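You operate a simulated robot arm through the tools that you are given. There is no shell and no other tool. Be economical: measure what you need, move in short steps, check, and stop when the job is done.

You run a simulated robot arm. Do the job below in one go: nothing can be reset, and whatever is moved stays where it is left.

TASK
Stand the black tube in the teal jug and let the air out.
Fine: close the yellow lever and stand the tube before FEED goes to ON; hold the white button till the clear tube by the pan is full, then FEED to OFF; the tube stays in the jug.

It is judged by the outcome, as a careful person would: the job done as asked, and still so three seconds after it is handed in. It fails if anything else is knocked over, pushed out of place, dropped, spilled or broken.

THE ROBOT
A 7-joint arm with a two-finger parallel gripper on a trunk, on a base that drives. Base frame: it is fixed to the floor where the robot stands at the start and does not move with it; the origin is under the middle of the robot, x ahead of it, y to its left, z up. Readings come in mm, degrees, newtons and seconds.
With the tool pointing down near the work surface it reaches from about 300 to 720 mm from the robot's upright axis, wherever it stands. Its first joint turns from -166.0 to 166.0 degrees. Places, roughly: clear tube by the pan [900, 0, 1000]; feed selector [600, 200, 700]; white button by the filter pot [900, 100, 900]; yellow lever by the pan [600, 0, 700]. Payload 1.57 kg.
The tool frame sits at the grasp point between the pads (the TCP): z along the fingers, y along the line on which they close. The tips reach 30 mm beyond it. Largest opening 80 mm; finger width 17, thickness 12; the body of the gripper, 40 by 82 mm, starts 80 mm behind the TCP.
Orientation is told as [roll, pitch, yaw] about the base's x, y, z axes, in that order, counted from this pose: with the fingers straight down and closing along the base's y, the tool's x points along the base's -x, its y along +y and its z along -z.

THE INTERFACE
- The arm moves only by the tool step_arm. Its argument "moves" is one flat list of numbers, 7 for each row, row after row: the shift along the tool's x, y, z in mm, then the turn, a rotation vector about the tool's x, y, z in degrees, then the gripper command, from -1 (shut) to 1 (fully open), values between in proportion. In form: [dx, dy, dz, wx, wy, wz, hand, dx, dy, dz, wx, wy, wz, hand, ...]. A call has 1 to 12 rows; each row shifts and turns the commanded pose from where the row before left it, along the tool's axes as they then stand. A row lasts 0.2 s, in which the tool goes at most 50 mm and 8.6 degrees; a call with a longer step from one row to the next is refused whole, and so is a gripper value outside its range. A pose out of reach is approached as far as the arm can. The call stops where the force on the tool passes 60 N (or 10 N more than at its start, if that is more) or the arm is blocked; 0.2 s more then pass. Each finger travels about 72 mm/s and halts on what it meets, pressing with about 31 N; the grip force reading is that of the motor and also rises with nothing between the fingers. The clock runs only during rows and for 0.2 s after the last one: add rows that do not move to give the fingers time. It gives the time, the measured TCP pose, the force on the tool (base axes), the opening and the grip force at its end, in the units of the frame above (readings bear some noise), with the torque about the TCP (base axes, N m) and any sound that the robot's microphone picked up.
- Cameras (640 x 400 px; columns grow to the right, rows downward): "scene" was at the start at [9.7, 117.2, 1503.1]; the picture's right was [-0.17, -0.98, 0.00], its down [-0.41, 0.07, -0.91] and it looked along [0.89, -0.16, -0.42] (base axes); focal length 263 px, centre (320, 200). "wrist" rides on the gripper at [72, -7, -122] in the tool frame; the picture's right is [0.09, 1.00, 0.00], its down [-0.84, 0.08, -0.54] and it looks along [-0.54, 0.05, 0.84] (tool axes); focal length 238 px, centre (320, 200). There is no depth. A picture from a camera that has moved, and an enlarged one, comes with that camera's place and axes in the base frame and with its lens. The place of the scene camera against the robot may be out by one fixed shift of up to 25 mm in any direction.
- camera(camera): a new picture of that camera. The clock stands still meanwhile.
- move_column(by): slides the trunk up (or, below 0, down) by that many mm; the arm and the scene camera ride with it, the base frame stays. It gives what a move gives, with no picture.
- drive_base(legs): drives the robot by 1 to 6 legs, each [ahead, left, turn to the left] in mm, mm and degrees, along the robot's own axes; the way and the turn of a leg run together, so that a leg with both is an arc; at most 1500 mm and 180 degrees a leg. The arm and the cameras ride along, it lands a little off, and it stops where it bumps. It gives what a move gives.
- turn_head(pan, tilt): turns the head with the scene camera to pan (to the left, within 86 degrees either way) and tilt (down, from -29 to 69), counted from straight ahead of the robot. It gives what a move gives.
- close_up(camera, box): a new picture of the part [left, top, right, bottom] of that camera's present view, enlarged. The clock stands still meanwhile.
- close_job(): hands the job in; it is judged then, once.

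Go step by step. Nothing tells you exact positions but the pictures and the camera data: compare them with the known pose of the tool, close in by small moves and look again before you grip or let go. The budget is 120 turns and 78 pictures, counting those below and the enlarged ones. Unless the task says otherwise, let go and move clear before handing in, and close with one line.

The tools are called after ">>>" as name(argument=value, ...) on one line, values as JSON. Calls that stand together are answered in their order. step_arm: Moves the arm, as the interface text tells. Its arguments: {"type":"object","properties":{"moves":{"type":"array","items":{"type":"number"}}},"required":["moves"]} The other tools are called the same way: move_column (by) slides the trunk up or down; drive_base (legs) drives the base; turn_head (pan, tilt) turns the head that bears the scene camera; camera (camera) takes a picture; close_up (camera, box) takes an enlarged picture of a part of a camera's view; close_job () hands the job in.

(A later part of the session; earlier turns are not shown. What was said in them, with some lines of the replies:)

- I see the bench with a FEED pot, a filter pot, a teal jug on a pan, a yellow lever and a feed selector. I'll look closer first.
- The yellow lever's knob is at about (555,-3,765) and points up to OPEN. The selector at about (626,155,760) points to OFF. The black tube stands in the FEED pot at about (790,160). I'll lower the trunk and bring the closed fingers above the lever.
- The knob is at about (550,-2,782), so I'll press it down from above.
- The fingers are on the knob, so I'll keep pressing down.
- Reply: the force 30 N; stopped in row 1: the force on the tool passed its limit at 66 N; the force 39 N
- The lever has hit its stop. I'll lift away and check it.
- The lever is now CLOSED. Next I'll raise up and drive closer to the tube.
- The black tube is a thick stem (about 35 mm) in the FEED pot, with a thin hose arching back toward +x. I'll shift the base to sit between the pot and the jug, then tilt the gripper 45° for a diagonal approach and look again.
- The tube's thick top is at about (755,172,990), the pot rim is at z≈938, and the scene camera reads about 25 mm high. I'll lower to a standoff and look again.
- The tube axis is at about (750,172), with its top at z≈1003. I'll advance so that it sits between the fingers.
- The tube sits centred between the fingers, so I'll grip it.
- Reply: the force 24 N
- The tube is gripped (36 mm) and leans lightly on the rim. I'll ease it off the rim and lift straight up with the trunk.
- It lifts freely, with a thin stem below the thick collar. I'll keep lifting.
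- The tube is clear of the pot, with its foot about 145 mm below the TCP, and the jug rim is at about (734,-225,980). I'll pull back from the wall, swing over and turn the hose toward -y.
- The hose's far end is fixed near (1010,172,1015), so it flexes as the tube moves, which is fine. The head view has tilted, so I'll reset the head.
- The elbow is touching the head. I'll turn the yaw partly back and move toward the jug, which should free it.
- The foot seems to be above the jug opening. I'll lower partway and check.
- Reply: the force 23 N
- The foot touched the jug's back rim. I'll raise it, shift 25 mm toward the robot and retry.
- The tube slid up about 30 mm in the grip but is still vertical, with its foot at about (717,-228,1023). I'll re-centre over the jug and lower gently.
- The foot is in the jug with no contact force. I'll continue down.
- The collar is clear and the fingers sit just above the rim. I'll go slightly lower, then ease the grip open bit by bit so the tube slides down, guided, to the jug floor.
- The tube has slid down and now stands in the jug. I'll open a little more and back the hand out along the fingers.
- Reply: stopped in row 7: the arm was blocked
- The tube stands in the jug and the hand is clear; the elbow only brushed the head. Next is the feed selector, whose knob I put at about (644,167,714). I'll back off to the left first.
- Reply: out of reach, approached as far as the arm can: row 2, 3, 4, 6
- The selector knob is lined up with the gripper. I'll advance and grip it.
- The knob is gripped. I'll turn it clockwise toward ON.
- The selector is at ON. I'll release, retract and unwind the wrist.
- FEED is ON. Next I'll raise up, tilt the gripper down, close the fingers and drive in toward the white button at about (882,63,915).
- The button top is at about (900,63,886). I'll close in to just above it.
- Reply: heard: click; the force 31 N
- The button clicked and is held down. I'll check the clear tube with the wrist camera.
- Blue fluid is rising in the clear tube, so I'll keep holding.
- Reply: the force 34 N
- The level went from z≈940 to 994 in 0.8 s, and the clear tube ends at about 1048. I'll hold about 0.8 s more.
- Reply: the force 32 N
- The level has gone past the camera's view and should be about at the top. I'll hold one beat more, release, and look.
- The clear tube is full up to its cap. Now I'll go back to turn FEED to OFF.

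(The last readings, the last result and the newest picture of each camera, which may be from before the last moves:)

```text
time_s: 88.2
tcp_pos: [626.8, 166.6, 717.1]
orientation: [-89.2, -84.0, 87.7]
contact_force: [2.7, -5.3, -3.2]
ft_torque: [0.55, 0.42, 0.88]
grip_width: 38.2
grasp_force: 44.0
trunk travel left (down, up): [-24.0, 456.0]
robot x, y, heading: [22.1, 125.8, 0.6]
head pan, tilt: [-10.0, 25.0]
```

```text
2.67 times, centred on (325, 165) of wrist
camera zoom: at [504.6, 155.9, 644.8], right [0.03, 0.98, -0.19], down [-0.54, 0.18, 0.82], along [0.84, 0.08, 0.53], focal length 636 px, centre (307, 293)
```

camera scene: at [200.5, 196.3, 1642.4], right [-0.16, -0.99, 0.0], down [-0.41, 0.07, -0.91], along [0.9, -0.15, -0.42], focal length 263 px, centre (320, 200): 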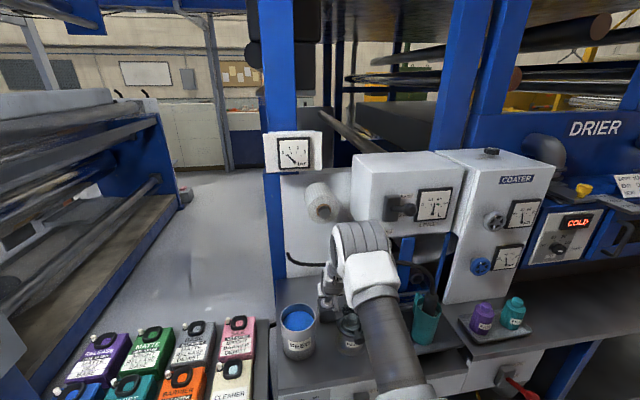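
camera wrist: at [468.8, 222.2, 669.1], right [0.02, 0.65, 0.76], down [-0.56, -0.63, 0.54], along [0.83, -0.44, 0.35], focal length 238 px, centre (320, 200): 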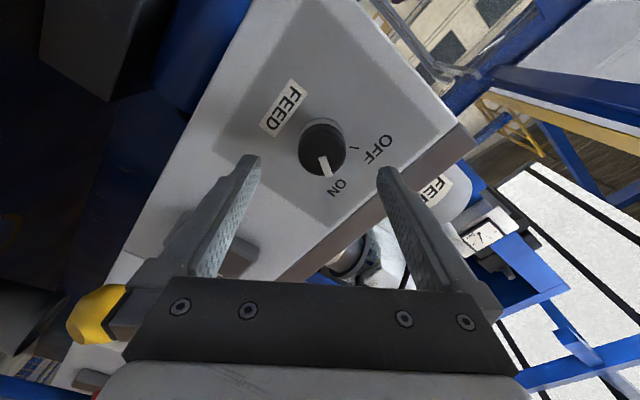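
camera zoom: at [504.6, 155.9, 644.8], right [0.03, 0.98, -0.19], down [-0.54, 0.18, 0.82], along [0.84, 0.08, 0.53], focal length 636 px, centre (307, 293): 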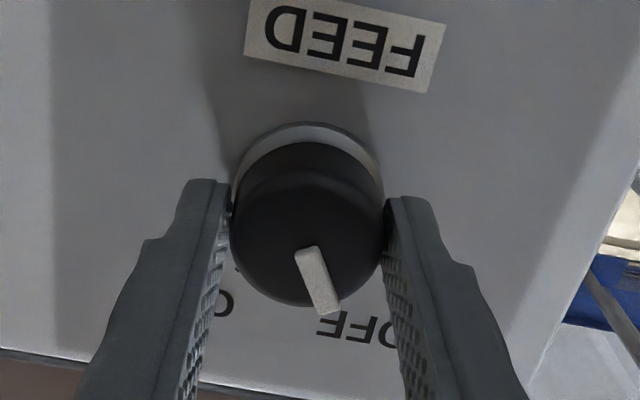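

The pointer is toward OFF, at the stop. I'll release, retract and check.

>>> step_arm(moves=[0, 0, 0, 0, 0, 0, 0.3, 0, 0, 0, 0, 0, 0, 1, 0, 0, -30, 0, 0, 0, 1, 0, 0, -40, 0, 0, 0, 1, 0, 0, -40, 0, 0, 0, 1, 0, 0, 0, 0, 0, 0, 1])

>>> camera(camera="wrist")

>>> camera(camera="scene")

```text
time_s: 89.6
tcp_pos: [517.3, 170.6, 713.1]
orientation: [-89.0, -84.1, 87.3]
contact_force: [0.0, -0.2, -0.7]
ft_torque: [0.0, 0.02, 0.0]
grip_width: 80.0
grasp_force: 0.1
trunk travel left (down, up): [-24.0, 456.0]
robot x, y, heading: [24.7, 125.3, 0.1]
head pan, tilt: [-10.0, 25.0]
```

```text
3 pictures are left
camera wrist: at [394.3, 160.3, 641.5], right [0.03, 0.98, -0.19], down [-0.54, 0.18, 0.83], along [0.84, 0.08, 0.53], focal length 238 px, centre (320, 200)
```

wrist: 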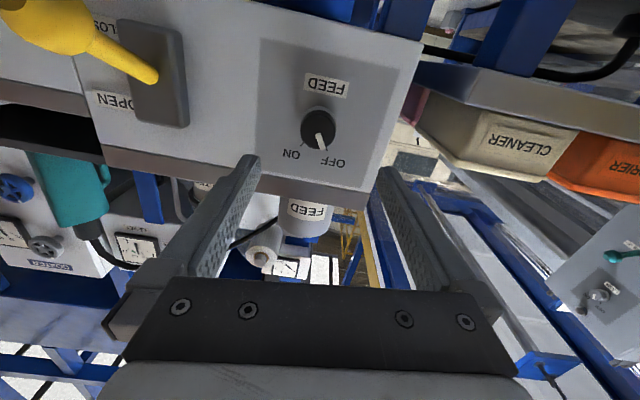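

```text
2 pictures are left
camera scene: at [32.2, 244.7, 1256.9], right [-0.17, -0.99, 0.0], down [-0.42, 0.07, -0.91], along [0.89, -0.15, -0.42], focal length 263 px, centre (320, 200)
```

scene: 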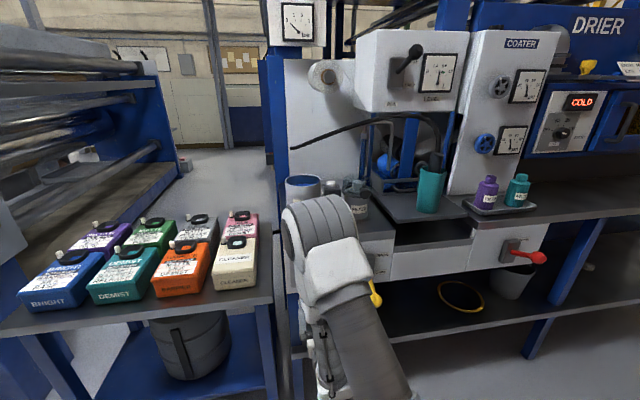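

>>> close_up(camera="wrist", box=[270, 65, 370, 185])

```text
3.33 times, centred on (320, 125) of wrist
camera zoom: at [394.3, 160.3, 641.5], right [0.03, 0.98, -0.19], down [-0.54, 0.18, 0.83], along [0.84, 0.08, 0.53], focal length 794 px, centre (320, 450)
```

zoom: 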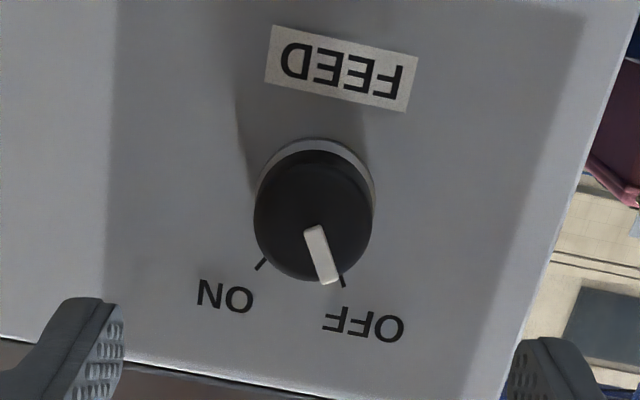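

The selector pointer lines up with the OFF tick. The tube stands in the jug, the yellow lever is closed, the clear tube is full, and the hand is clear of everything. I'm handing in.

>>> close_job()

```text
The job is handed in.
```

The job is handed in: the yellow lever is closed, the black tube stands in the teal jug, the clear tube filled to its cap and FEED is back at OFF. On the way the tube's foot touched the jug's back rim once, and I let the tube slide the last 60–70 mm down to the jug floor; nothing tipped and I saw no spill.
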